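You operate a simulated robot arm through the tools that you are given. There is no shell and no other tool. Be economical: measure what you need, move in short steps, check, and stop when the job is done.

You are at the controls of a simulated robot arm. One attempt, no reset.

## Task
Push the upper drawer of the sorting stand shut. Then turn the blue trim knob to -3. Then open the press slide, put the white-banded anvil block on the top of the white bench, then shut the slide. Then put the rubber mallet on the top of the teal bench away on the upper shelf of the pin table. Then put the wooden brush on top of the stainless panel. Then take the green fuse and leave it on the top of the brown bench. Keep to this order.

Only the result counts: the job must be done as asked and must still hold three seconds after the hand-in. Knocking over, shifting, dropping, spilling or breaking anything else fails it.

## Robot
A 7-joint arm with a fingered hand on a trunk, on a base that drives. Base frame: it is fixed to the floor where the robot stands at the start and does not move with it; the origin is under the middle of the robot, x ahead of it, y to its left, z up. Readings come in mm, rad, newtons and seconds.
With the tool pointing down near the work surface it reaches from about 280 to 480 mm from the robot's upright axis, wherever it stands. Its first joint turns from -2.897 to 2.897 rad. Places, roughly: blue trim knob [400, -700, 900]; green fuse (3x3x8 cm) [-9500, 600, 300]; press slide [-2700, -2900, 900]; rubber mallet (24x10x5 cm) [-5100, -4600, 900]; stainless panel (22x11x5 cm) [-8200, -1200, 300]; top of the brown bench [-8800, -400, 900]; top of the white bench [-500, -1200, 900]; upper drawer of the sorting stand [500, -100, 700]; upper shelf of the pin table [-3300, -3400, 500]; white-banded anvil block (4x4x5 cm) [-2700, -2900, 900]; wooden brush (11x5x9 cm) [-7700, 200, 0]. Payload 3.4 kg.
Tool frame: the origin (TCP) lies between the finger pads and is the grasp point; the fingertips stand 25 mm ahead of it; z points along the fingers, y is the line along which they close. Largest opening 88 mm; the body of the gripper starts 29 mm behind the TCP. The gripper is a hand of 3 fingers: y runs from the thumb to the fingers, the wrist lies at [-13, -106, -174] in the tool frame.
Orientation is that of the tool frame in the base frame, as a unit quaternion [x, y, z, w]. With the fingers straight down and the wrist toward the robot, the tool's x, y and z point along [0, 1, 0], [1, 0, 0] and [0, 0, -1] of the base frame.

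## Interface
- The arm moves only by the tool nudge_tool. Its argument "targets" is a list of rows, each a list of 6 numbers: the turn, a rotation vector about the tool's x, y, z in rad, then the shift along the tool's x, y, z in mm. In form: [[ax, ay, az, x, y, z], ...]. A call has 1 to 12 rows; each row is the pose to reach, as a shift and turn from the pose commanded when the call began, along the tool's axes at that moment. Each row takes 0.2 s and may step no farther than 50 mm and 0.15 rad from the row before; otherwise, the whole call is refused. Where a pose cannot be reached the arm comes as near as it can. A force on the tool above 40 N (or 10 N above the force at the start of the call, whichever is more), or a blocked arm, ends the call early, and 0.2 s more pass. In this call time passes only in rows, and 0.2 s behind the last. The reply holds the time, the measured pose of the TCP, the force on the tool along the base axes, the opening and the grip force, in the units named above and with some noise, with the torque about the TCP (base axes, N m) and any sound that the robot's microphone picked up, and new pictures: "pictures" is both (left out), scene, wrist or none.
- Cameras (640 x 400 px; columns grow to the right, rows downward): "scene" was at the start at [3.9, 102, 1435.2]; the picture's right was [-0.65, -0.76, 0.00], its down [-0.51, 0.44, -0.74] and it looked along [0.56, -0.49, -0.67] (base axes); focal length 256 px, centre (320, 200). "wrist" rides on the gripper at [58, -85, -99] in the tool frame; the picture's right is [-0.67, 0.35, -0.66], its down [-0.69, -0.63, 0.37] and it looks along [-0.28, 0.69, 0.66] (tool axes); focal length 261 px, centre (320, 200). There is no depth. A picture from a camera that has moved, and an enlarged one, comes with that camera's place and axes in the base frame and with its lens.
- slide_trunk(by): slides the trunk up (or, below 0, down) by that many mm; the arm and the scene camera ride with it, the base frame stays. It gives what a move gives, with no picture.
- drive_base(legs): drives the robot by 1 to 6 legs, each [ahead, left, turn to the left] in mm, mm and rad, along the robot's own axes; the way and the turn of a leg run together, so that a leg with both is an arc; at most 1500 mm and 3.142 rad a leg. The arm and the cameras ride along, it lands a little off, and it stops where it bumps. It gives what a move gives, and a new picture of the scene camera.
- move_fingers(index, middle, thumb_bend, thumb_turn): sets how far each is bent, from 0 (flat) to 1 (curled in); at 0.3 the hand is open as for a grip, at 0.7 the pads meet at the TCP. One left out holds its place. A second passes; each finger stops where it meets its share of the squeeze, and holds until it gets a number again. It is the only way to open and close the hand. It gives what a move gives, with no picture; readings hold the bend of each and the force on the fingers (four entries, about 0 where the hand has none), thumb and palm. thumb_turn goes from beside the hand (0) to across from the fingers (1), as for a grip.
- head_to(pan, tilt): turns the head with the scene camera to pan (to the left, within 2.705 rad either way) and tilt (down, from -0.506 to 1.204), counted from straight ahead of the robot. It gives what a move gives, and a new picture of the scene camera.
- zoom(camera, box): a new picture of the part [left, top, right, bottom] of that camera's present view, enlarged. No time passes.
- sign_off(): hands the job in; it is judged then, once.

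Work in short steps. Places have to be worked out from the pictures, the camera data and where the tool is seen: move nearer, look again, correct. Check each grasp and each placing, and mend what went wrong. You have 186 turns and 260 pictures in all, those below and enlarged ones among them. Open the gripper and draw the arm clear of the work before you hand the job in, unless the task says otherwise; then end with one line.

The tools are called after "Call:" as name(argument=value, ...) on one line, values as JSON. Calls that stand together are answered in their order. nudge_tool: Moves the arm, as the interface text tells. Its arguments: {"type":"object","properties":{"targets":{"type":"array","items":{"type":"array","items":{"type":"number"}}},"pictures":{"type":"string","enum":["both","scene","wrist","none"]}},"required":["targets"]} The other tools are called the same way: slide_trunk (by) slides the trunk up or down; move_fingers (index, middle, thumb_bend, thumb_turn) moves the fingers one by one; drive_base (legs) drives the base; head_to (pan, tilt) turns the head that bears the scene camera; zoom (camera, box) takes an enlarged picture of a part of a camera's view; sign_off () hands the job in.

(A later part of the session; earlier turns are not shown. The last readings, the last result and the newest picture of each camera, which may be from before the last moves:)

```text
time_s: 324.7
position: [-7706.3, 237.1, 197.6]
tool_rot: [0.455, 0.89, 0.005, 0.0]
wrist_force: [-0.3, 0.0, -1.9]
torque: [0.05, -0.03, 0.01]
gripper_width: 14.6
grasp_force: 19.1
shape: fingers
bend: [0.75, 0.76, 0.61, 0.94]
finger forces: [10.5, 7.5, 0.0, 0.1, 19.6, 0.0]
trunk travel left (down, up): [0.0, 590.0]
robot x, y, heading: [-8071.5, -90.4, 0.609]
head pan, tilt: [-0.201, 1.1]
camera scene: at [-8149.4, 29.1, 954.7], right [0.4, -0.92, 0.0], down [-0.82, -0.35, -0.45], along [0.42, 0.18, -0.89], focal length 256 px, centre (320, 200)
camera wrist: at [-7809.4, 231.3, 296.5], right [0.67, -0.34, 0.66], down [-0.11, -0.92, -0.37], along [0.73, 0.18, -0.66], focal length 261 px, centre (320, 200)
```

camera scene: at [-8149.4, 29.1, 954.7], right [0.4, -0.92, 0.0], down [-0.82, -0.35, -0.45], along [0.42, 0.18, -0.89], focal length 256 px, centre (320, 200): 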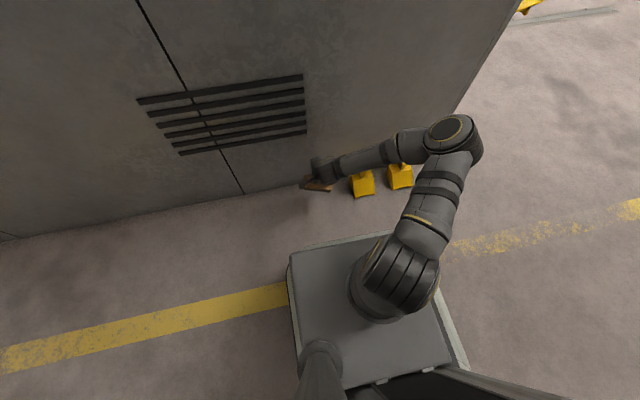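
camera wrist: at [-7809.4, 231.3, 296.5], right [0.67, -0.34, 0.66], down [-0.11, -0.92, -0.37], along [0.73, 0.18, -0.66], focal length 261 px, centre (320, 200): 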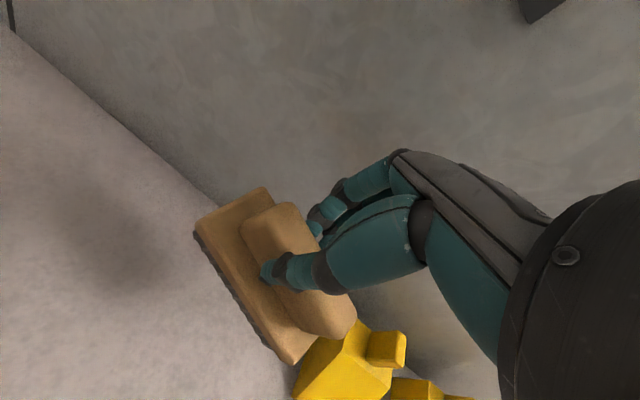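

The brush is in the grip. I raise it, retract slightly, turn to face the second wall and slide left ~0.8 m toward the stainless panel.

Call:
nudge_tool(targets=[[0, 0, 0, 0, -10, -45], [0, 0, 0, 0, -20, -90], [0, 0, 0, 0, -30, -135], [0, 0, 0, 0, -40, -180], [0, 0, 0, 0, -50, -225], [0, 0, 0, 0, -60, -270]], pictures="none")

Call:
slide_trunk(by=400)

Call:
drive_base(legs=[[0, 0, -3.11], [0, 780, 0]])

Call:
head_to(pan=0.0, tilt=0.7)

```text
time_s: 326.1
position: [-7754.1, 197.4, 468.3]
tool_rot: [0.455, 0.89, 0.004, 0.001]
wrist_force: [0.7, 0.3, -2.2]
torque: [0.0, 0.02, 0.03]
gripper_width: 13.8
grasp_force: 18.5
shape: fingers
bend: [0.76, 0.76, 0.61, 0.94]
finger forces: [10.9, 7.0, 0.1, 0.0, 18.9, 0.0]
trunk travel left (down, up): [0.0, 590.0]
robot x, y, heading: [-8070.7, -88.2, 0.603]
head pan, tilt: [-0.201, 1.1]
```

```text
time_s: 329.9
position: [-7755.4, 198.5, 868.1]
tool_rot: [0.455, 0.891, 0.005, 0.0]
wrist_force: [-0.3, 0.2, -1.2]
torque: [0.0, -0.01, 0.03]
gripper_width: 14.2
grasp_force: 18.3
shape: fingers
bend: [0.76, 0.76, 0.61, 0.94]
finger forces: [10.9, 6.8, 0.0, 0.0, 19.0, 0.0]
trunk travel left (down, up): [-400.0, 190.0]
robot x, y, heading: [-8070.9, -95.4, 0.614]
head pan, tilt: [-0.201, 1.1]
```

```text
time_s: 341.5
position: [-7924.6, -1022.3, 868.6]
tool_rot: [0.892, -0.452, 0.0, 0.006]
wrist_force: [0.6, 0.6, -0.5]
torque: [0.03, 0.0, 0.0]
gripper_width: 13.5
grasp_force: 16.6
shape: fingers
bend: [0.76, 0.76, 0.61, 0.94]
finger forces: [10.0, 6.5, 0.0, 0.0, 17.1, 0.0]
trunk travel left (down, up): [-400.0, 190.0]
robot x, y, heading: [-7614.7, -733.0, -2.524]
head pan, tilt: [-0.201, 1.1]
camera scene: at [-7529.3, -855.1, 1354.8], right [-0.4, 0.92, 0.0], down [0.82, 0.36, -0.45], along [-0.42, -0.18, -0.89], focal length 256 px, centre (320, 200)
```

scene: 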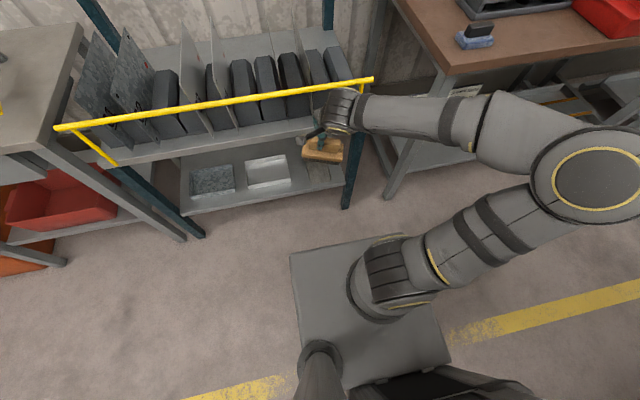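

```text
time_s: 342.4
position: [-7925.6, -1021.9, 868.6]
tool_rot: [0.892, -0.453, -0.001, 0.006]
wrist_force: [0.2, -0.7, -2.1]
torque: [-0.02, 0.02, -0.02]
gripper_width: 13.5
grasp_force: 17.0
shape: fingers
bend: [0.76, 0.76, 0.61, 0.94]
finger forces: [10.0, 6.3, 0.1, 0.0, 17.2, 0.0]
trunk travel left (down, up): [-400.0, 190.0]
robot x, y, heading: [-7612.9, -733.6, -2.524]
head pan, tilt: [0.0, 0.7]
camera scene: at [-7540.8, -878.6, 1384.7], right [-0.58, 0.82, 0.0], down [0.53, 0.37, -0.76], along [-0.62, -0.44, -0.64], focal length 256 px, centre (320, 200)
```

scene: 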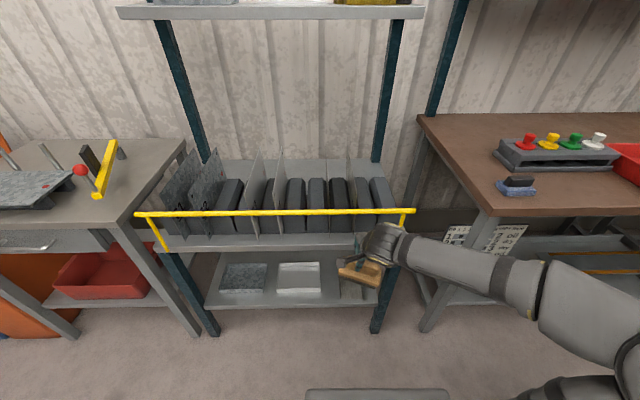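

A rack with panels on its low shelf. I zoom to identify the stainless one.

Call:
zoom(camera="scene", box=[190, 190, 430, 340])

Call:
zoom(camera="wrist", box=[0, 0, 640, 400])

```text
2.67 times, centred on (310, 265) of scene
camera zoom: at [-7540.8, -878.6, 1384.7], right [-0.58, 0.82, 0.0], down [0.53, 0.37, -0.76], along [-0.62, -0.44, -0.64], focal length 682 px, centre (347, 27)
```

zoom: 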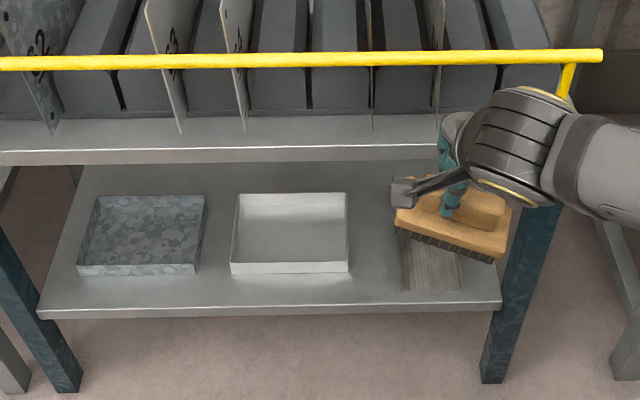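

```text
1.00 times, centred on (320, 200) of wrist (not enlarged: the box is as wide or as high as the picture)
camera zoom: at [-7821.2, -1019.1, 967.1], right [-0.67, 0.34, 0.66], down [0.1, 0.92, -0.38], along [-0.73, -0.19, -0.65], focal length 261 px, centre (320, 200)
```

zoom: 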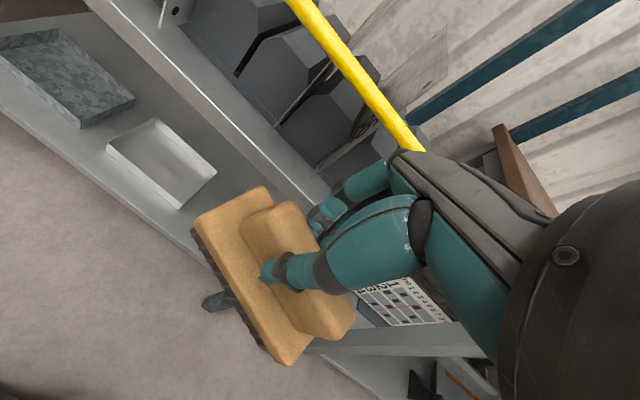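

The right-hand panel has a brushed steel look (matches the hinted spot). I shift right 220 mm to get the hand out of its view.

Call:
drive_base(legs=[[0, -220, 0.02]])

Call:
zoom(camera="scene", box=[120, 190, 360, 340])

Call:
slide_trunk(by=-250)

Call:
head_to(pan=0.25, tilt=0.7)

```text
time_s: 344.1
position: [-8048.3, -850.4, 868.7]
tool_rot: [0.897, -0.443, -0.001, 0.006]
wrist_force: [0.8, -0.2, -1.6]
torque: [0.01, 0.0, -0.02]
gripper_width: 13.4
grasp_force: 17.0
shape: fingers
bend: [0.76, 0.76, 0.61, 0.94]
finger forces: [9.9, 6.4, 0.0, 0.1, 17.2, 0.1]
trunk travel left (down, up): [-400.0, 190.0]
robot x, y, heading: [-7742.6, -555.8, -2.504]
head pan, tilt: [0.0, 0.7]
camera scene: at [-7667.7, -697.5, 1384.8], right [-0.6, 0.8, 0.0], down [0.52, 0.38, -0.76], along [-0.61, -0.46, -0.64], focal length 256 px, centre (320, 200)
```

scene: 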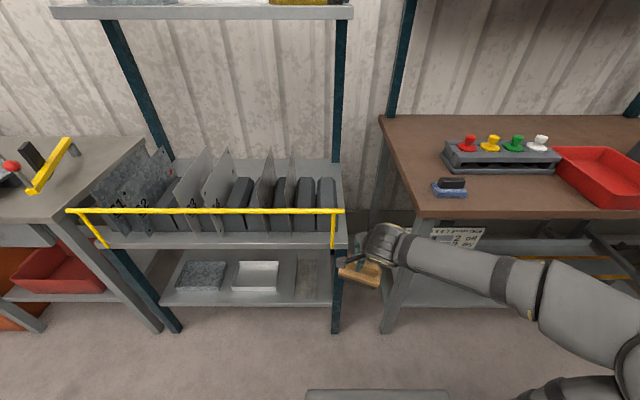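

```text
2.67 times, centred on (240, 265) of scene
camera zoom: at [-7667.7, -697.5, 1384.8], right [-0.6, 0.8, 0.0], down [0.52, 0.38, -0.76], along [-0.61, -0.46, -0.64], focal length 682 px, centre (533, 27)
```

zoom: 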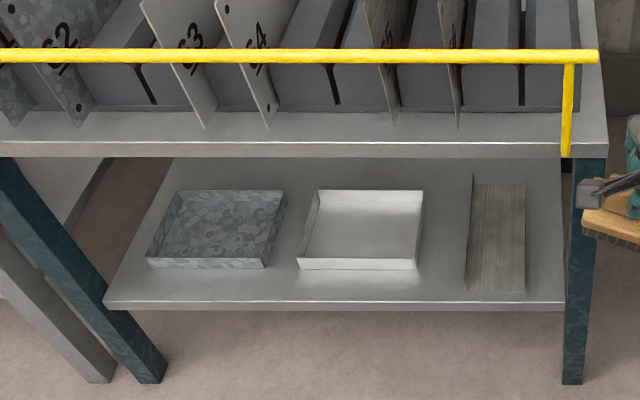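

```text
time_s: 346.7
position: [-8048.0, -850.7, 618.2]
tool_rot: [0.897, -0.442, -0.002, 0.006]
wrist_force: [0.0, -0.6, -1.3]
torque: [-0.05, -0.01, 0.02]
gripper_width: 13.8
grasp_force: 17.0
shape: fingers
bend: [0.76, 0.76, 0.61, 0.94]
finger forces: [9.9, 6.4, 0.1, 0.0, 17.1, 0.1]
trunk travel left (down, up): [-150.0, 440.0]
robot x, y, heading: [-7742.6, -552.0, -2.499]
head pan, tilt: [0.0, 0.7]
```

```text
time_s: 347.4
position: [-8048.4, -850.0, 618.1]
tool_rot: [0.897, -0.442, 0.0, 0.006]
wrist_force: [-0.6, -0.8, -1.5]
torque: [-0.03, -0.02, 0.02]
gripper_width: 13.6
grasp_force: 16.5
shape: fingers
bend: [0.76, 0.76, 0.61, 0.94]
finger forces: [9.9, 6.4, 0.0, 0.1, 17.2, 0.0]
trunk travel left (down, up): [-150.0, 440.0]
robot x, y, heading: [-7739.1, -554.7, -2.506]
head pan, tilt: [0.25, 0.7]
camera scene: at [-7653.1, -712.7, 1134.8], right [-0.78, 0.63, 0.0], down [0.41, 0.5, -0.76], along [-0.48, -0.59, -0.64], focal length 256 px, centre (320, 200)
```

scene: 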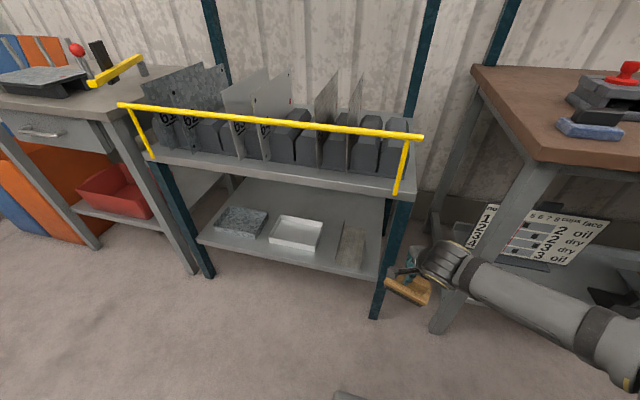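

The right-hand brushed panel is ≈11 cm wide × 22 cm deep, centre ≈ (a −4070, s −7170), shelf z≈325, upper shelf ≈ z 670. I slide left 168 mm, tilt 15° and check with the wrist camera.

Call:
drive_base(legs=[[0, 168, 0]])

Call:
nudge_tool(targets=[[-0.13, 0, 0, 0, 0, 0], [-0.26, 0, 0, 0, 0, 0]], pictures="both")

Call:
zoom(camera="scene", box=[250, 170, 450, 310])

```text
time_s: 348.9
position: [-7943.6, -989.7, 618.8]
tool_rot: [0.898, -0.439, 0.0, 0.006]
wrist_force: [-0.8, -0.1, -0.6]
torque: [-0.04, 0.01, 0.0]
gripper_width: 13.4
grasp_force: 17.1
shape: fingers
bend: [0.76, 0.76, 0.61, 0.94]
finger forces: [10.0, 6.5, 0.0, 0.1, 17.2, 0.0]
trunk travel left (down, up): [-150.0, 440.0]
robot x, y, heading: [-7641.5, -692.5, -2.498]
head pan, tilt: [0.25, 0.7]
camera scene: at [-7550.0, -849.5, 1134.8], right [-0.78, 0.63, 0.0], down [0.4, 0.5, -0.76], along [-0.48, -0.6, -0.64], focal length 256 px, centre (320, 200)
```

scene: 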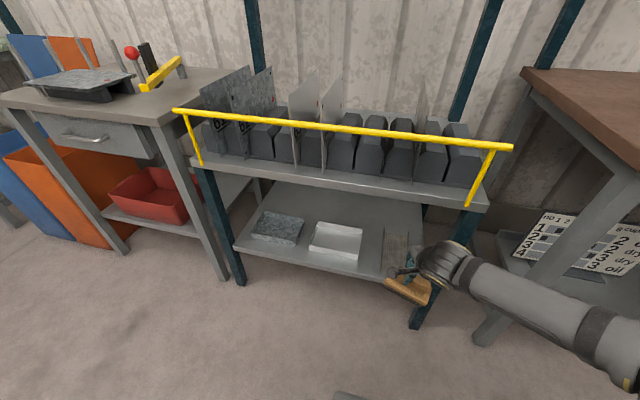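

```text
time_s: 349.5
position: [-7945.9, -989.9, 619.8]
tool_rot: [0.889, -0.437, -0.056, 0.121]
wrist_force: [-0.4, -0.1, -1.2]
torque: [0.03, -0.02, 0.01]
gripper_width: 13.5
grasp_force: 17.3
shape: fingers
bend: [0.76, 0.76, 0.61, 0.94]
finger forces: [10.2, 6.3, 0.1, 0.0, 17.6, 0.0]
out of reach, approached as far as the arm can: row 2
trunk travel left (down, up): [-150.0, 440.0]
robot x, y, heading: [-7638.4, -691.4, -2.499]
head pan, tilt: [0.25, 0.7]
camera scene: at [-7550.0, -849.6, 1134.8], right [-0.78, 0.63, 0.0], down [0.4, 0.5, -0.76], along [-0.48, -0.6, -0.64], focal length 256 px, centre (320, 200)
camera wrist: at [-7824.8, -970.0, 692.6], right [-0.54, 0.43, 0.72], down [-0.02, 0.85, -0.52], along [-0.84, -0.29, -0.45], focal length 261 px, centre (320, 200)
```

scene: 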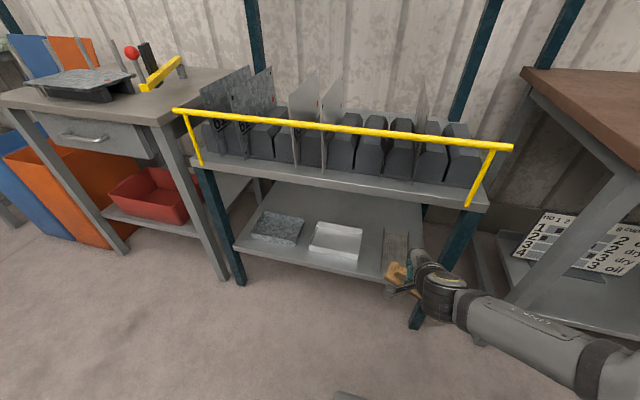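
wrist: 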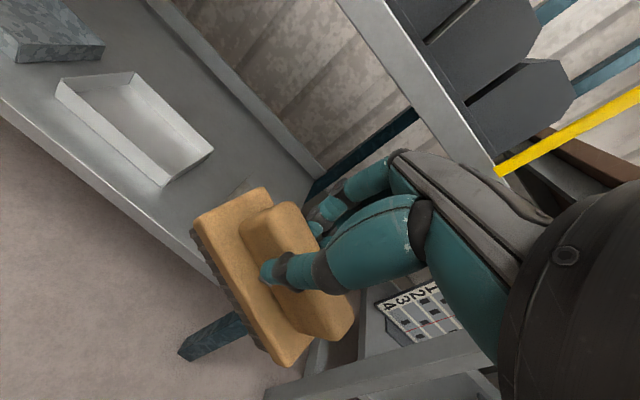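

```text
2.86 times, centred on (350, 240) of scene
camera zoom: at [-7550.0, -849.6, 1134.8], right [-0.78, 0.63, 0.0], down [0.4, 0.5, -0.76], along [-0.48, -0.6, -0.64], focal length 731 px, centre (234, 86)
```

zoom: 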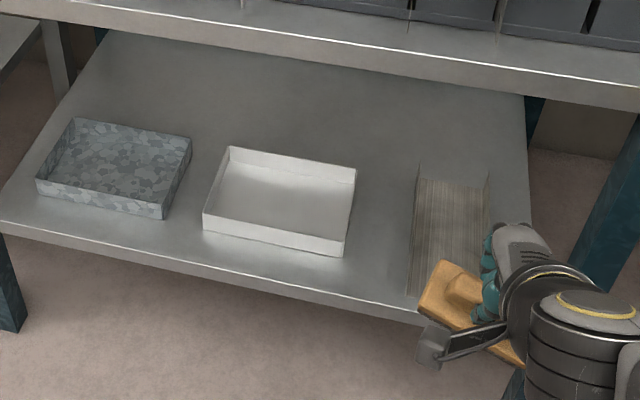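

The panel is a U-channel (flanges left/right), so the brush should go in lengthwise. I undo the tilt and yaw the hand clockwise 90° (wrist to the left, away from the rack leg).

Call:
drive_base(legs=[[-80, 0, 0]])

Call:
nudge_tool(targets=[[0.13, 0, 0, 0, 0, 0], [0.25, 0, 0, 0, 0, 0]], pictures="none")

Call:
nudge_tool(targets=[[0, 0, 0.14, 0, 0, 0], [0, 0, 0.28, 0, 0, 0], [0, 0, 0.42, 0, 0, 0], [0, 0, 0.56, 0, 0, 0], [0, 0, 0.7, 0, 0, 0], [0, 0, 0.84, 0, 0, 0], [0, 0, 0.98, 0, 0, 0], [0, 0, 1.12, 0, 0, 0], [0, 0, 1.26, 0, 0, 0], [0, 0, 1.4, 0, 0, 0], [0, 0, 1.54, 0, 0, 0]], pictures="both")

```text
time_s: 350.6
position: [-7881.2, -941.5, 618.7]
tool_rot: [0.89, -0.437, -0.057, 0.121]
wrist_force: [1.0, -0.3, -1.1]
torque: [0.01, 0.0, 0.02]
gripper_width: 13.5
grasp_force: 17.0
shape: fingers
bend: [0.76, 0.76, 0.61, 0.94]
finger forces: [10.2, 6.3, 0.0, 0.0, 17.6, 0.0]
trunk travel left (down, up): [-150.0, 440.0]
robot x, y, heading: [-7575.6, -638.9, -2.498]
head pan, tilt: [0.25, 0.7]
camera scene: at [-7484.5, -800.5, 1134.8], right [-0.78, 0.63, 0.0], down [0.4, 0.5, -0.76], along [-0.48, -0.6, -0.64], focal length 256 px, centre (320, 200)
```

scene: 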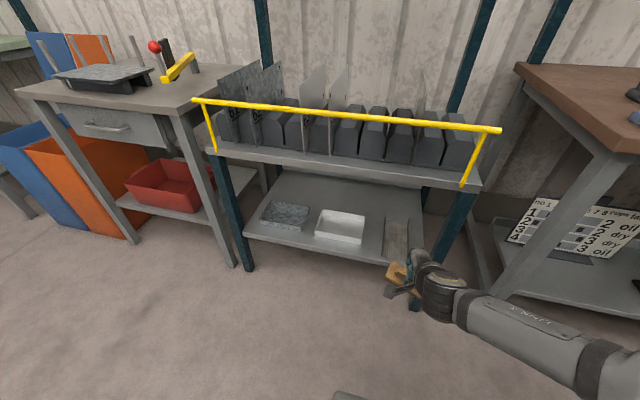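

```text
time_s: 351.2
position: [-7879.4, -941.9, 618.6]
tool_rot: [0.898, -0.44, -0.002, 0.008]
wrist_force: [0.9, 0.8, -1.7]
torque: [-0.06, 0.02, 0.02]
gripper_width: 13.4
grasp_force: 16.8
shape: fingers
bend: [0.76, 0.76, 0.61, 0.94]
finger forces: [10.5, 6.3, 0.0, 0.0, 17.5, 0.0]
trunk travel left (down, up): [-150.0, 440.0]
robot x, y, heading: [-7573.1, -638.1, -2.5]
head pan, tilt: [0.25, 0.7]
```

```text
time_s: 353.6
position: [-7879.1, -940.5, 619.3]
tool_rot: [-0.337, 0.942, -0.004, -0.008]
wrist_force: [0.2, -0.5, -0.8]
torque: [0.01, -0.02, -0.01]
gripper_width: 13.5
grasp_force: 17.2
shape: fingers
bend: [0.76, 0.76, 0.61, 0.94]
finger forces: [10.6, 6.2, 0.1, 0.0, 17.4, 0.0]
trunk travel left (down, up): [-150.0, 440.0]
robot x, y, heading: [-7578.1, -642.8, -2.494]
head pan, tilt: [0.25, 0.7]
camera scene: at [-7484.4, -800.4, 1134.8], right [-0.78, 0.63, 0.0], down [0.4, 0.5, -0.76], along [-0.48, -0.6, -0.64], focal length 256 px, centre (320, 200)
camera wrist: at [-7869.3, -1042.6, 719.8], right [0.3, 0.7, 0.64], down [0.92, -0.06, -0.38], along [-0.23, 0.71, -0.67], focal length 261 px, centre (320, 200)
```

scene: 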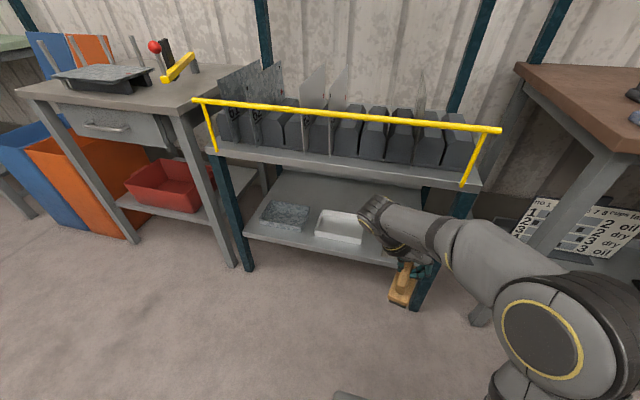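
wrist: 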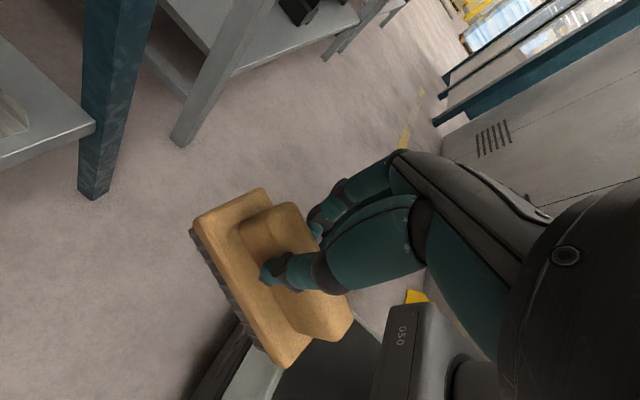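

Works. Now I pitch the hand 0.35 rad forward (about tool y) and measure lateral alignment with the panel.

Call:
nudge_tool(targets=[[0, 0.12, 0, 0, 0, 0], [0, 0.24, 0, 0, 0, 0], [0, 0.35, 0, 0, 0, 0]], pictures="none")

Call:
head_to(pan=0.05, tilt=0.6)

Call:
zoom(camera="scene", box=[250, 150, 450, 320])

```text
time_s: 354.4
position: [-7880.1, -941.6, 618.9]
tool_rot: [-0.332, 0.925, -0.064, -0.173]
wrist_force: [0.5, -0.7, -1.1]
torque: [0.03, 0.0, 0.01]
gripper_width: 13.1
grasp_force: 17.7
shape: fingers
bend: [0.76, 0.77, 0.61, 0.94]
finger forces: [10.6, 6.6, 0.1, 0.0, 17.4, 0.0]
trunk travel left (down, up): [-150.0, 440.0]
robot x, y, heading: [-7577.6, -642.7, -2.496]
head pan, tilt: [0.25, 0.7]
```

```text
time_s: 355.1
position: [-7880.6, -940.9, 618.9]
tool_rot: [-0.334, 0.925, -0.062, -0.172]
wrist_force: [-0.3, -0.5, -0.4]
torque: [0.04, -0.01, -0.01]
gripper_width: 13.2
grasp_force: 17.1
shape: fingers
bend: [0.76, 0.77, 0.61, 0.94]
finger forces: [10.6, 6.5, 0.0, 0.0, 17.5, 0.1]
trunk travel left (down, up): [-150.0, 440.0]
robot x, y, heading: [-7572.8, -640.0, -2.495]
head pan, tilt: [0.051, 0.6]
camera scene: at [-7499.1, -790.9, 1143.4], right [-0.64, 0.77, 0.0], down [0.43, 0.36, -0.82], along [-0.63, -0.53, -0.57], focal length 256 px, centre (320, 200)
```

scene: 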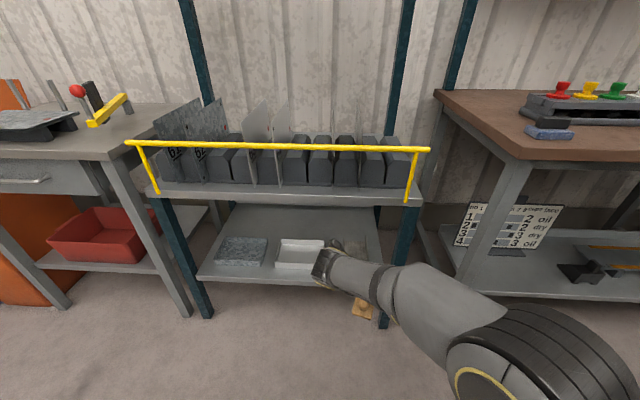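

```text
2.35 times, centred on (350, 235) of scene
camera zoom: at [-7499.1, -790.9, 1143.4], right [-0.64, 0.77, 0.0], down [0.43, 0.36, -0.82], along [-0.63, -0.53, -0.57], focal length 602 px, centre (249, 118)
```

zoom: 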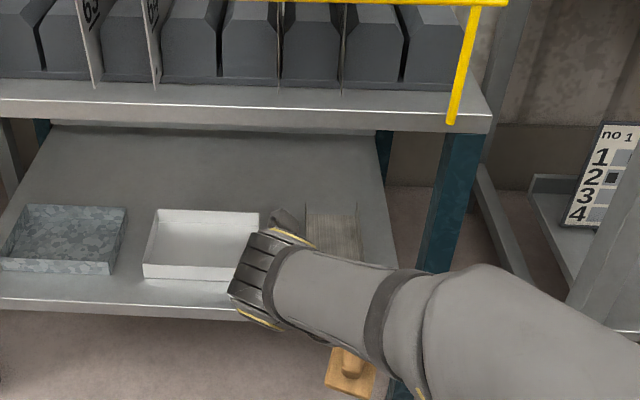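

Lateral alignment with the panel centre is within ~5 mm. I lower the trunk and drive ahead 200 mm, then check.

Call:
slide_trunk(by=-150)

Call:
drive_base(legs=[[200, 0, 0]])

Call:
nudge_tool(targets=[[0, 0, 0, 0, 0, 0]], pictures="wrist")

Call:
zoom(camera="scene", box=[230, 130, 470, 330])

```text
time_s: 356.9
position: [-7881.2, -940.9, 470.0]
tool_rot: [-0.333, 0.925, -0.064, -0.171]
wrist_force: [1.2, 0.2, -1.4]
torque: [0.04, -0.01, -0.02]
gripper_width: 13.2
grasp_force: 17.3
shape: fingers
bend: [0.76, 0.77, 0.61, 0.94]
finger forces: [10.5, 6.5, 0.0, 0.0, 17.5, 0.1]
trunk travel left (down, up): [0.0, 590.0]
robot x, y, heading: [-7574.7, -643.1, -2.5]
head pan, tilt: [0.051, 0.6]
```

```text
time_s: 358.4
position: [-8038.3, -1061.4, 469.3]
tool_rot: [-0.333, 0.925, -0.064, -0.172]
wrist_force: [-0.3, -0.3, -1.5]
torque: [-0.01, -0.01, 0.0]
gripper_width: 13.3
grasp_force: 17.0
shape: fingers
bend: [0.76, 0.77, 0.61, 0.94]
finger forces: [10.6, 6.5, 0.0, 0.0, 17.7, 0.0]
trunk travel left (down, up): [0.0, 590.0]
robot x, y, heading: [-7734.2, -758.7, -2.495]
head pan, tilt: [0.051, 0.6]
camera scene: at [-7657.5, -910.2, 993.4], right [-0.64, 0.77, 0.0], down [0.43, 0.36, -0.83], along [-0.63, -0.53, -0.56], focal length 256 px, centre (320, 200)
```

scene: 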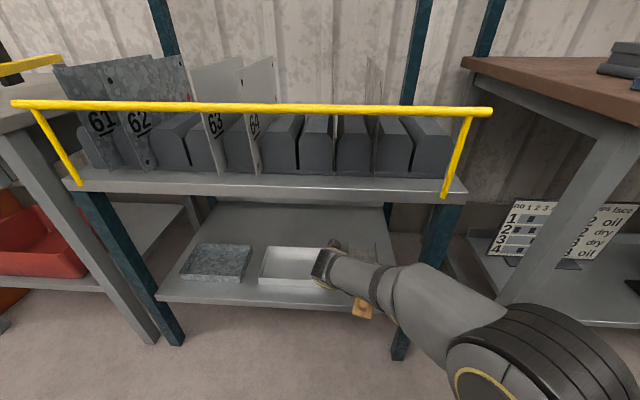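

```text
time_s: 358.8
position: [-8038.5, -1060.7, 468.3]
tool_rot: [-0.334, 0.925, -0.064, -0.171]
wrist_force: [0.3, -0.1, -1.6]
torque: [0.02, 0.01, 0.0]
gripper_width: 13.1
grasp_force: 16.9
shape: fingers
bend: [0.76, 0.77, 0.61, 0.94]
finger forces: [10.6, 6.4, 0.1, 0.0, 17.6, 0.1]
trunk travel left (down, up): [0.0, 590.0]
robot x, y, heading: [-7736.2, -762.1, -2.495]
head pan, tilt: [0.051, 0.6]
camera wrist: at [-7998.5, -1139.2, 583.0], right [0.44, 0.82, 0.37], down [0.79, -0.16, -0.59], along [-0.42, 0.55, -0.72], focal length 261 px, centre (320, 200)
```

wrist: 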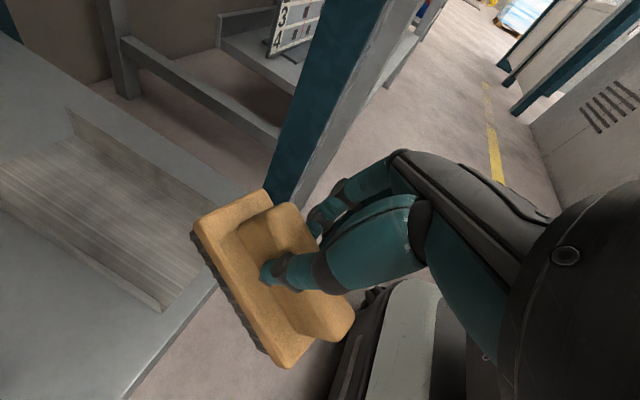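

```text
2.00 times, centred on (350, 230) of scene
camera zoom: at [-7657.5, -910.2, 993.4], right [-0.64, 0.77, 0.0], down [0.43, 0.36, -0.83], along [-0.63, -0.53, -0.56], focal length 512 px, centre (260, 140)
```

zoom: 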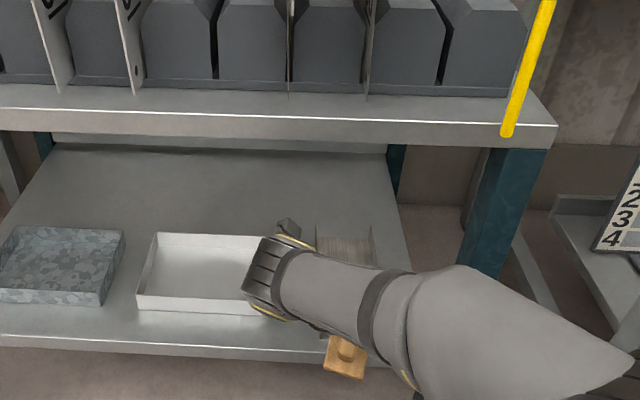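

Aligned within a few mm. I drive the last 85 mm in and then lower.

Call:
drive_base(legs=[[85, 0, 0]])

Call:
nudge_tool(targets=[[0, 0, 0, -3.6, 0, 9.3], [0, 0, 0, -7.2, 0, 18.7]], pictures="wrist")

Call:
zoom(camera="scene", box=[230, 150, 470, 350])

```text
time_s: 359.9
position: [-8105.7, -1111.3, 470.6]
tool_rot: [-0.334, 0.925, -0.064, -0.172]
wrist_force: [0.2, 0.0, -1.5]
torque: [0.01, 0.03, 0.0]
gripper_width: 13.5
grasp_force: 17.4
shape: fingers
bend: [0.76, 0.77, 0.61, 0.94]
finger forces: [10.6, 6.5, 0.1, 0.0, 17.6, 0.0]
trunk travel left (down, up): [0.0, 590.0]
robot x, y, heading: [-7797.3, -812.7, -2.496]
head pan, tilt: [0.051, 0.6]
camera scene: at [-7724.9, -960.9, 993.4], right [-0.64, 0.77, 0.0], down [0.43, 0.36, -0.83], along [-0.63, -0.53, -0.56], focal length 256 px, centre (320, 200)
```

scene: 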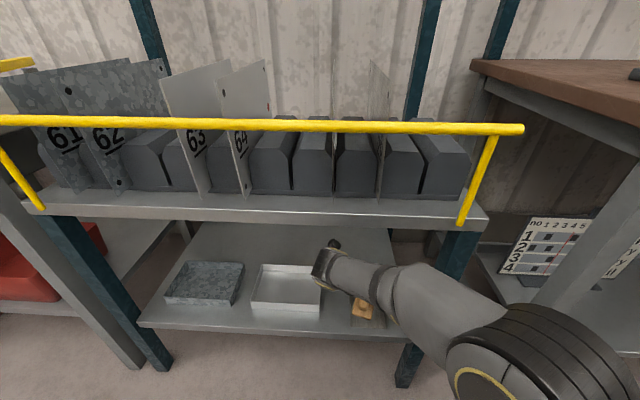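

```text
time_s: 360.5
position: [-8105.5, -1111.2, 448.8]
tool_rot: [-0.333, 0.925, -0.062, -0.172]
wrist_force: [-0.1, -0.9, -2.1]
torque: [0.02, 0.0, -0.04]
gripper_width: 13.0
grasp_force: 17.0
shape: fingers
bend: [0.76, 0.77, 0.61, 0.94]
finger forces: [10.5, 6.5, 0.1, 0.0, 17.6, 0.0]
trunk travel left (down, up): [0.0, 590.0]
robot x, y, heading: [-7805.0, -810.5, -2.496]
head pan, tilt: [0.051, 0.6]
camera wrist: at [-8066.2, -1188.5, 563.0], right [0.44, 0.82, 0.37], down [0.79, -0.16, -0.59], along [-0.42, 0.55, -0.72], focal length 261 px, centre (320, 200)
```

wrist: 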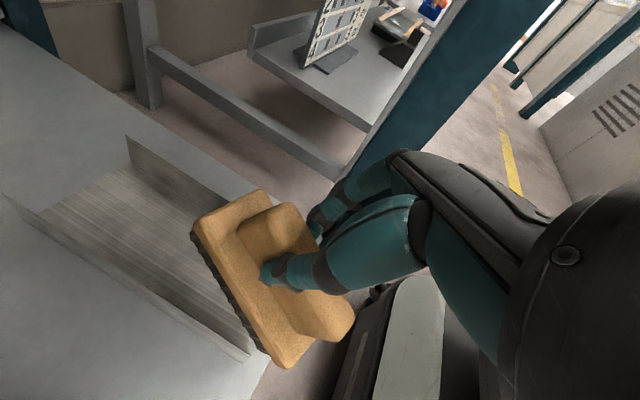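

```text
2.00 times, centred on (350, 250) of scene
camera zoom: at [-7724.9, -960.9, 993.4], right [-0.64, 0.77, 0.0], down [0.43, 0.36, -0.83], along [-0.63, -0.53, -0.56], focal length 512 px, centre (260, 100)
```

zoom: 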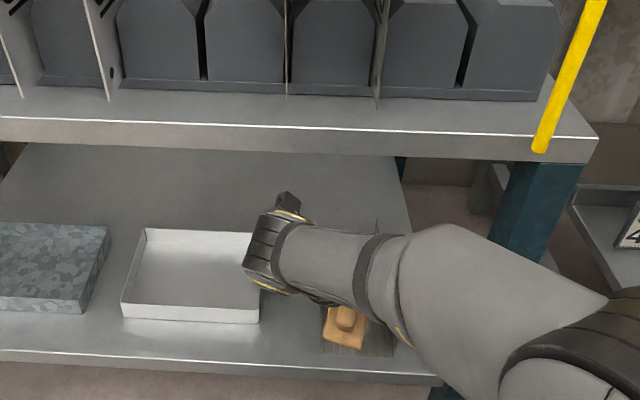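

I move 25 mm deeper so the brush's near end is fully over the panel, then lower to contact.

Call:
nudge_tool(targets=[[0, 0, 0, 23.5, 0, 8.6], [0, 0, 0, 21.4, 0, 14.2], [0, 0, 0, 19.3, 0, 19.8], [0, 0, 0, 17.3, 0, 25.5], [0, 0, 0, 15.3, 0, 31]], pictures="wrist")

Call:
zoom(camera="scene", box=[230, 150, 470, 350])

```text
time_s: 361.7
position: [-8125.1, -1127.5, 427.5]
tool_rot: [-0.333, 0.925, -0.064, -0.173]
wrist_force: [-0.2, 0.9, -1.4]
torque: [0.07, -0.02, 0.02]
gripper_width: 13.4
grasp_force: 17.8
shape: fingers
bend: [0.76, 0.77, 0.61, 0.94]
finger forces: [10.4, 7.8, 0.0, 0.0, 17.7, 0.1]
trunk travel left (down, up): [0.0, 590.0]
robot x, y, heading: [-7801.4, -813.8, -2.501]
head pan, tilt: [0.051, 0.6]
camera wrist: at [-8085.8, -1204.8, 539.9], right [0.44, 0.82, 0.37], down [0.79, -0.16, -0.59], along [-0.42, 0.55, -0.72], focal length 261 px, centre (320, 200)
```

wrist: 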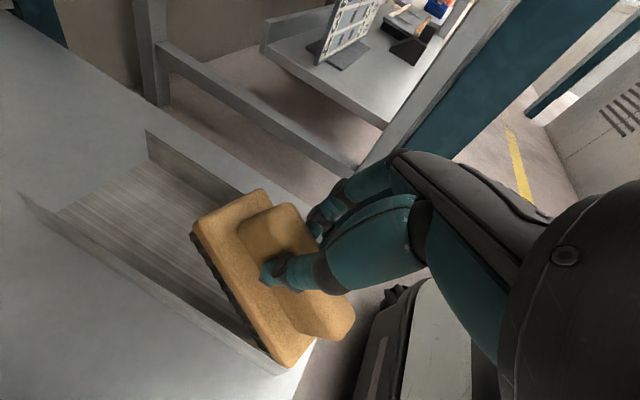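

```text
2.00 times, centred on (350, 250) of scene
camera zoom: at [-7725.0, -960.9, 993.4], right [-0.64, 0.77, 0.0], down [0.43, 0.36, -0.83], along [-0.63, -0.53, -0.56], focal length 512 px, centre (260, 100)
```

zoom: 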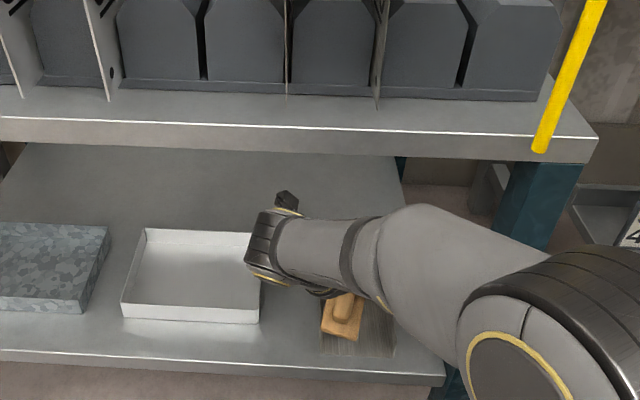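

Close to contact; lower a few mm more until force shows.

Call:
nudge_tool(targets=[[0, 0, 0, -1.8, 0, 4.7], [0, 0, 0, -3.6, 0, 9.3], [0, 0, 0, -5.4, 0, 14]], pictures="wrist")

```text
time_s: 362.5
position: [-8125.0, -1129.4, 410.4]
tool_rot: [-0.333, 0.925, -0.063, -0.171]
wrist_force: [0.0, 0.2, -1.8]
torque: [0.02, 0.0, 0.0]
gripper_width: 13.5
grasp_force: 17.8
shape: fingers
bend: [0.76, 0.76, 0.61, 0.93]
finger forces: [10.7, 7.4, 0.0, 0.1, 18.6, 0.0]
trunk travel left (down, up): [0.0, 590.0]
robot x, y, heading: [-7800.4, -812.8, -2.495]
head pan, tilt: [0.051, 0.6]
camera wrist: at [-8084.6, -1206.6, 523.0], right [0.44, 0.82, 0.37], down [0.8, -0.16, -0.58], along [-0.42, 0.55, -0.72], focal length 261 px, centre (320, 200)
```

wrist: 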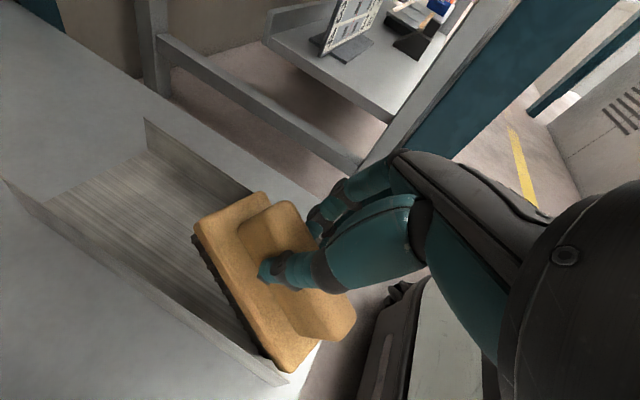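

Still free. Continue lowering.

Call:
nudge_tool(targets=[[0, 0, 0, -1.8, 0, 4.7], [0, 0, 0, -3.6, 0, 9.3], [0, 0, 0, -5.4, 0, 14], [0, 0, 0, -7.2, 0, 18.7]], pictures="wrist")

Call:
zoom(camera="scene", box=[230, 150, 470, 350])

```text
time_s: 363.5
position: [-8127.1, -1127.4, 390.8]
tool_rot: [-0.332, 0.925, -0.064, -0.172]
wrist_force: [-0.9, 0.7, 5.7]
torque: [-0.03, -0.24, 0.05]
gripper_width: 13.3
grasp_force: 20.3
shape: fingers
bend: [0.76, 0.77, 0.6, 0.93]
finger forces: [8.6, 10.3, 0.1, 0.1, 21.0, 0.0]
trunk travel left (down, up): [0.0, 590.0]
robot x, y, heading: [-7800.2, -814.7, -2.499]
head pan, tilt: [0.051, 0.6]
camera wrist: at [-8086.6, -1204.9, 505.2], right [0.44, 0.82, 0.37], down [0.79, -0.16, -0.59], along [-0.42, 0.55, -0.72], focal length 261 px, centre (320, 200)
```

wrist: 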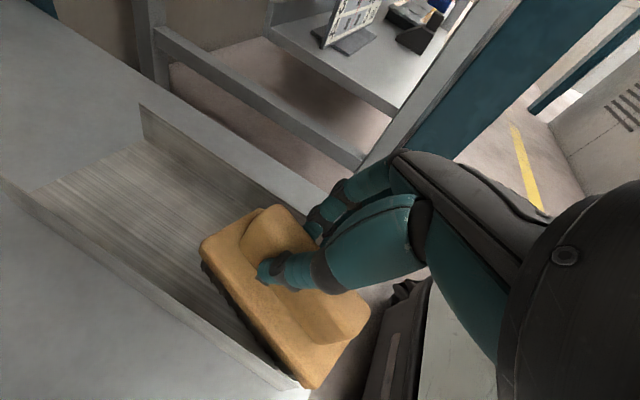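

```text
2.00 times, centred on (350, 250) of scene
camera zoom: at [-7724.7, -960.5, 993.6], right [-0.64, 0.77, 0.0], down [0.43, 0.36, -0.83], along [-0.63, -0.53, -0.56], focal length 512 px, centre (260, 100)
```

zoom: 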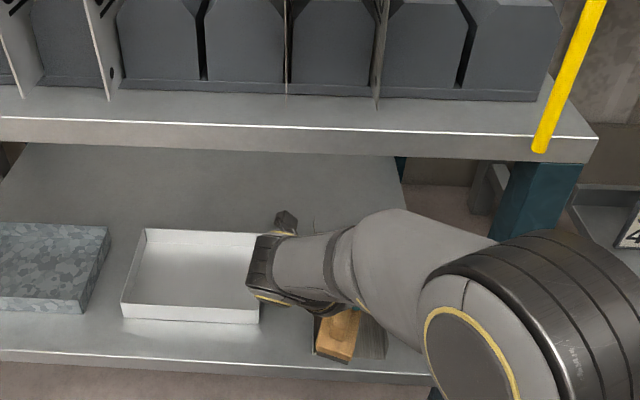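

Contact. I press a few mm more so the brush pivots flatter in the grip.

Call:
nudge_tool(targets=[[0, -0.05, 0, -1.8, 0, 4.7], [0, -0.1, 0, -3.6, 0, 9.3]], pictures="wrist")

Call:
zoom(camera="scene", box=[290, 180, 430, 350])

```text
time_s: 364.1
position: [-8127.5, -1129.5, 384.1]
tool_rot: [-0.335, 0.932, -0.047, -0.128]
wrist_force: [-4.1, -0.8, 22.5]
torque: [-0.15, 0.06, -0.05]
gripper_width: 13.6
grasp_force: 21.1
shape: fingers
bend: [0.76, 0.77, 0.61, 0.91]
finger forces: [12.9, 8.7, 0.0, 0.0, 21.0, 0.0]
trunk travel left (down, up): [0.0, 590.0]
robot x, y, heading: [-7800.8, -812.9, -2.502]
head pan, tilt: [0.051, 0.6]
camera wrist: at [-8094.6, -1213.4, 494.3], right [0.41, 0.79, 0.45], down [0.83, -0.13, -0.54], along [-0.37, 0.59, -0.72], focal length 261 px, centre (320, 200)
```

wrist: 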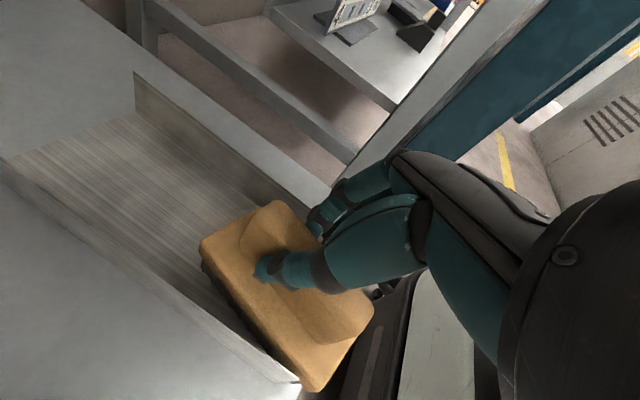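

```text
2.35 times, centred on (360, 265) of scene
camera zoom: at [-7724.1, -959.9, 993.9], right [-0.64, 0.77, 0.0], down [0.43, 0.36, -0.83], along [-0.63, -0.53, -0.56], focal length 602 px, centre (226, 47)
```

zoom: 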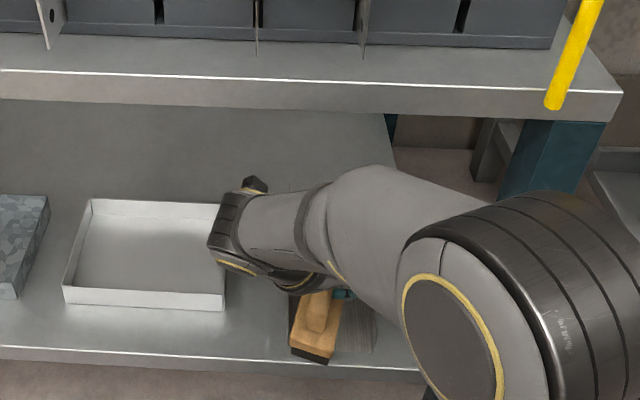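

The web is at z≈289 and the brush's near end rests on it inside the channel. I release gently.

Call:
move_fingers(index=0.6, middle=0.6, thumb_bend=0.55)

Call:
move_fingers(index=0.48, middle=0.48, thumb_bend=0.45)

Call:
nudge_tool(targets=[[0, 0, 0, 0, 0, 0]], pictures="wrist")

Call:
zoom(camera="scene", box=[290, 180, 430, 350])

```text
time_s: 365.1
position: [-8126.4, -1128.4, 380.8]
tool_rot: [-0.336, 0.932, -0.047, -0.125]
wrist_force: [0.0, -0.7, -0.6]
torque: [-0.01, 0.01, 0.0]
gripper_width: 25.5
grasp_force: 0.0
shape: fingers
bend: [0.6, 0.6, 0.55, 0.97]
finger forces: [0.1, 0.1, 0.0, 0.1, 0.0, 0.1]
trunk travel left (down, up): [0.0, 590.0]
robot x, y, heading: [-7798.9, -811.6, -2.501]
head pan, tilt: [0.051, 0.6]
```

```text
time_s: 366.1
position: [-8125.3, -1129.4, 381.4]
tool_rot: [-0.336, 0.932, -0.047, -0.125]
wrist_force: [0.4, 0.1, -0.8]
torque: [0.01, 0.01, 0.01]
gripper_width: 48.7
grasp_force: 0.0
shape: fingers
bend: [0.48, 0.48, 0.45, 0.97]
finger forces: [0.0, 0.0, 0.1, 0.1, 0.0, 0.0]
trunk travel left (down, up): [0.0, 590.0]
robot x, y, heading: [-7799.1, -813.2, -2.502]
head pan, tilt: [0.051, 0.6]
```

```text
time_s: 366.5
position: [-8125.0, -1128.3, 380.1]
tool_rot: [-0.335, 0.932, -0.047, -0.126]
wrist_force: [-0.3, -0.8, -0.4]
torque: [-0.01, -0.01, 0.02]
gripper_width: 48.6
grasp_force: 0.0
shape: fingers
bend: [0.48, 0.48, 0.45, 0.97]
finger forces: [0.1, 0.0, 0.0, 0.0, 0.0, 0.0]
trunk travel left (down, up): [0.0, 590.0]
robot x, y, heading: [-7800.5, -812.5, -2.497]
head pan, tilt: [0.051, 0.6]
camera wrist: at [-8094.4, -1213.4, 492.1], right [0.41, 0.79, 0.45], down [0.84, -0.13, -0.53], along [-0.36, 0.6, -0.72], focal length 261 px, centre (320, 200)
```

wrist: 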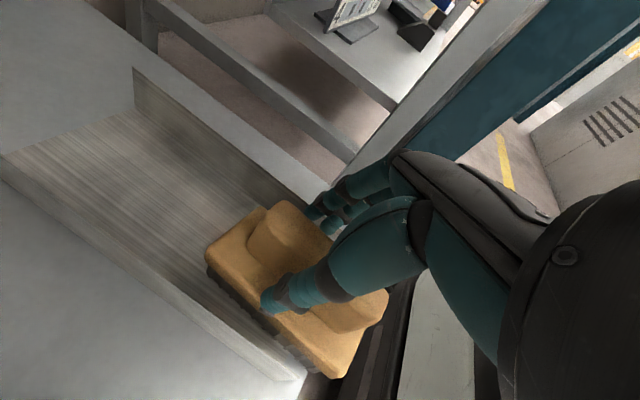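

```text
2.35 times, centred on (360, 265) of scene
camera zoom: at [-7724.9, -960.9, 993.4], right [-0.64, 0.77, 0.0], down [0.43, 0.36, -0.83], along [-0.63, -0.53, -0.56], focal length 602 px, centre (226, 47)
```

zoom: 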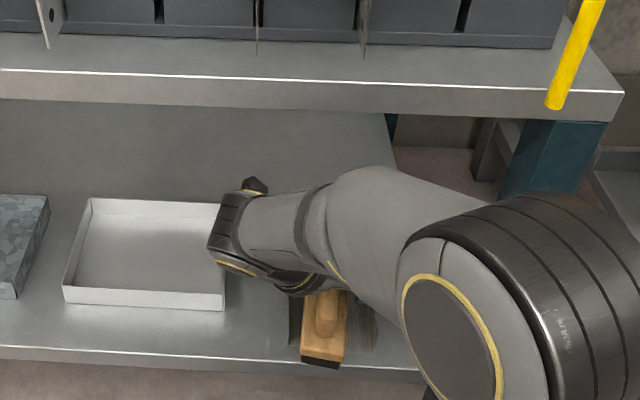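

The brush lies flat in the channel. I raise the hand 45 mm clear of the ridge and back out.

Call:
nudge_tool(targets=[[0, 0, 0, 5, 0, -20], [0, 0, 0, 11, 0, -44]], pictures="none")

Call:
drive_base(legs=[[-300, 0, 0]])

Call:
zoom(camera="scene", box=[250, 180, 450, 310])

```text
time_s: 367.1
position: [-8122.9, -1128.9, 426.5]
tool_rot: [-0.335, 0.933, -0.046, -0.126]
wrist_force: [0.3, 0.0, -0.5]
torque: [-0.03, -0.01, -0.04]
gripper_width: 48.9
grasp_force: 0.0
shape: fingers
bend: [0.48, 0.48, 0.45, 0.97]
finger forces: [0.1, 0.0, 0.1, 0.0, 0.0, 0.0]
trunk travel left (down, up): [0.0, 590.0]
robot x, y, heading: [-7803.4, -815.1, -2.499]
head pan, tilt: [0.051, 0.6]
```

```text
time_s: 369.2
position: [-7874.8, -943.1, 426.5]
tool_rot: [-0.338, 0.932, -0.046, -0.125]
wrist_force: [0.1, -0.3, 0.4]
torque: [0.0, 0.02, -0.02]
gripper_width: 49.0
grasp_force: 0.0
shape: fingers
bend: [0.48, 0.48, 0.45, 0.97]
finger forces: [0.0, 0.0, 0.1, 0.1, 0.0, 0.0]
trunk travel left (down, up): [0.0, 590.0]
robot x, y, heading: [-7556.3, -626.4, -2.494]
head pan, tilt: [0.051, 0.6]
camera scene: at [-7476.6, -773.9, 993.4], right [-0.64, 0.77, 0.0], down [0.43, 0.36, -0.83], along [-0.63, -0.53, -0.56], focal length 256 px, centre (320, 200)
```

scene: 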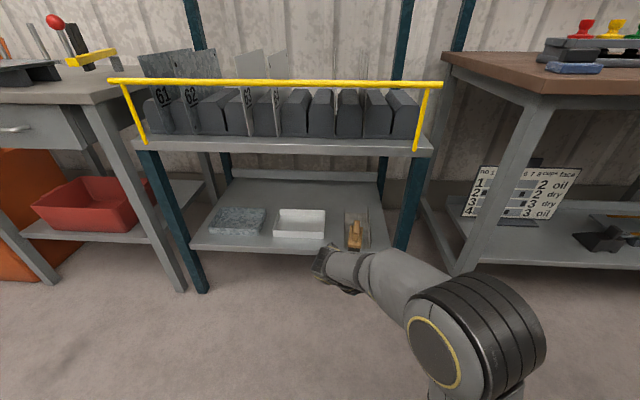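

```text
3.08 times, centred on (350, 245) of scene
camera zoom: at [-7476.6, -773.9, 993.4], right [-0.64, 0.77, 0.0], down [0.43, 0.36, -0.83], along [-0.63, -0.53, -0.56], focal length 787 px, centre (228, 62)
```

zoom: 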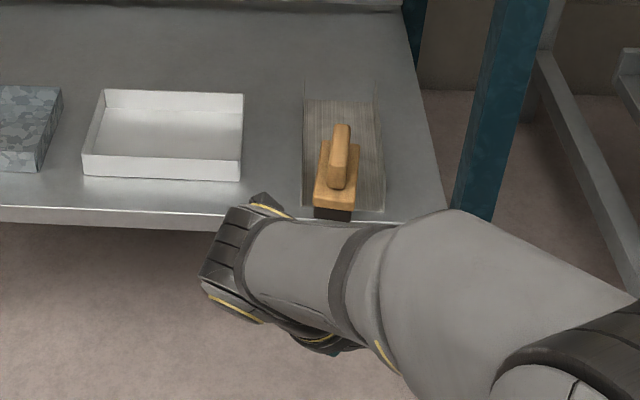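

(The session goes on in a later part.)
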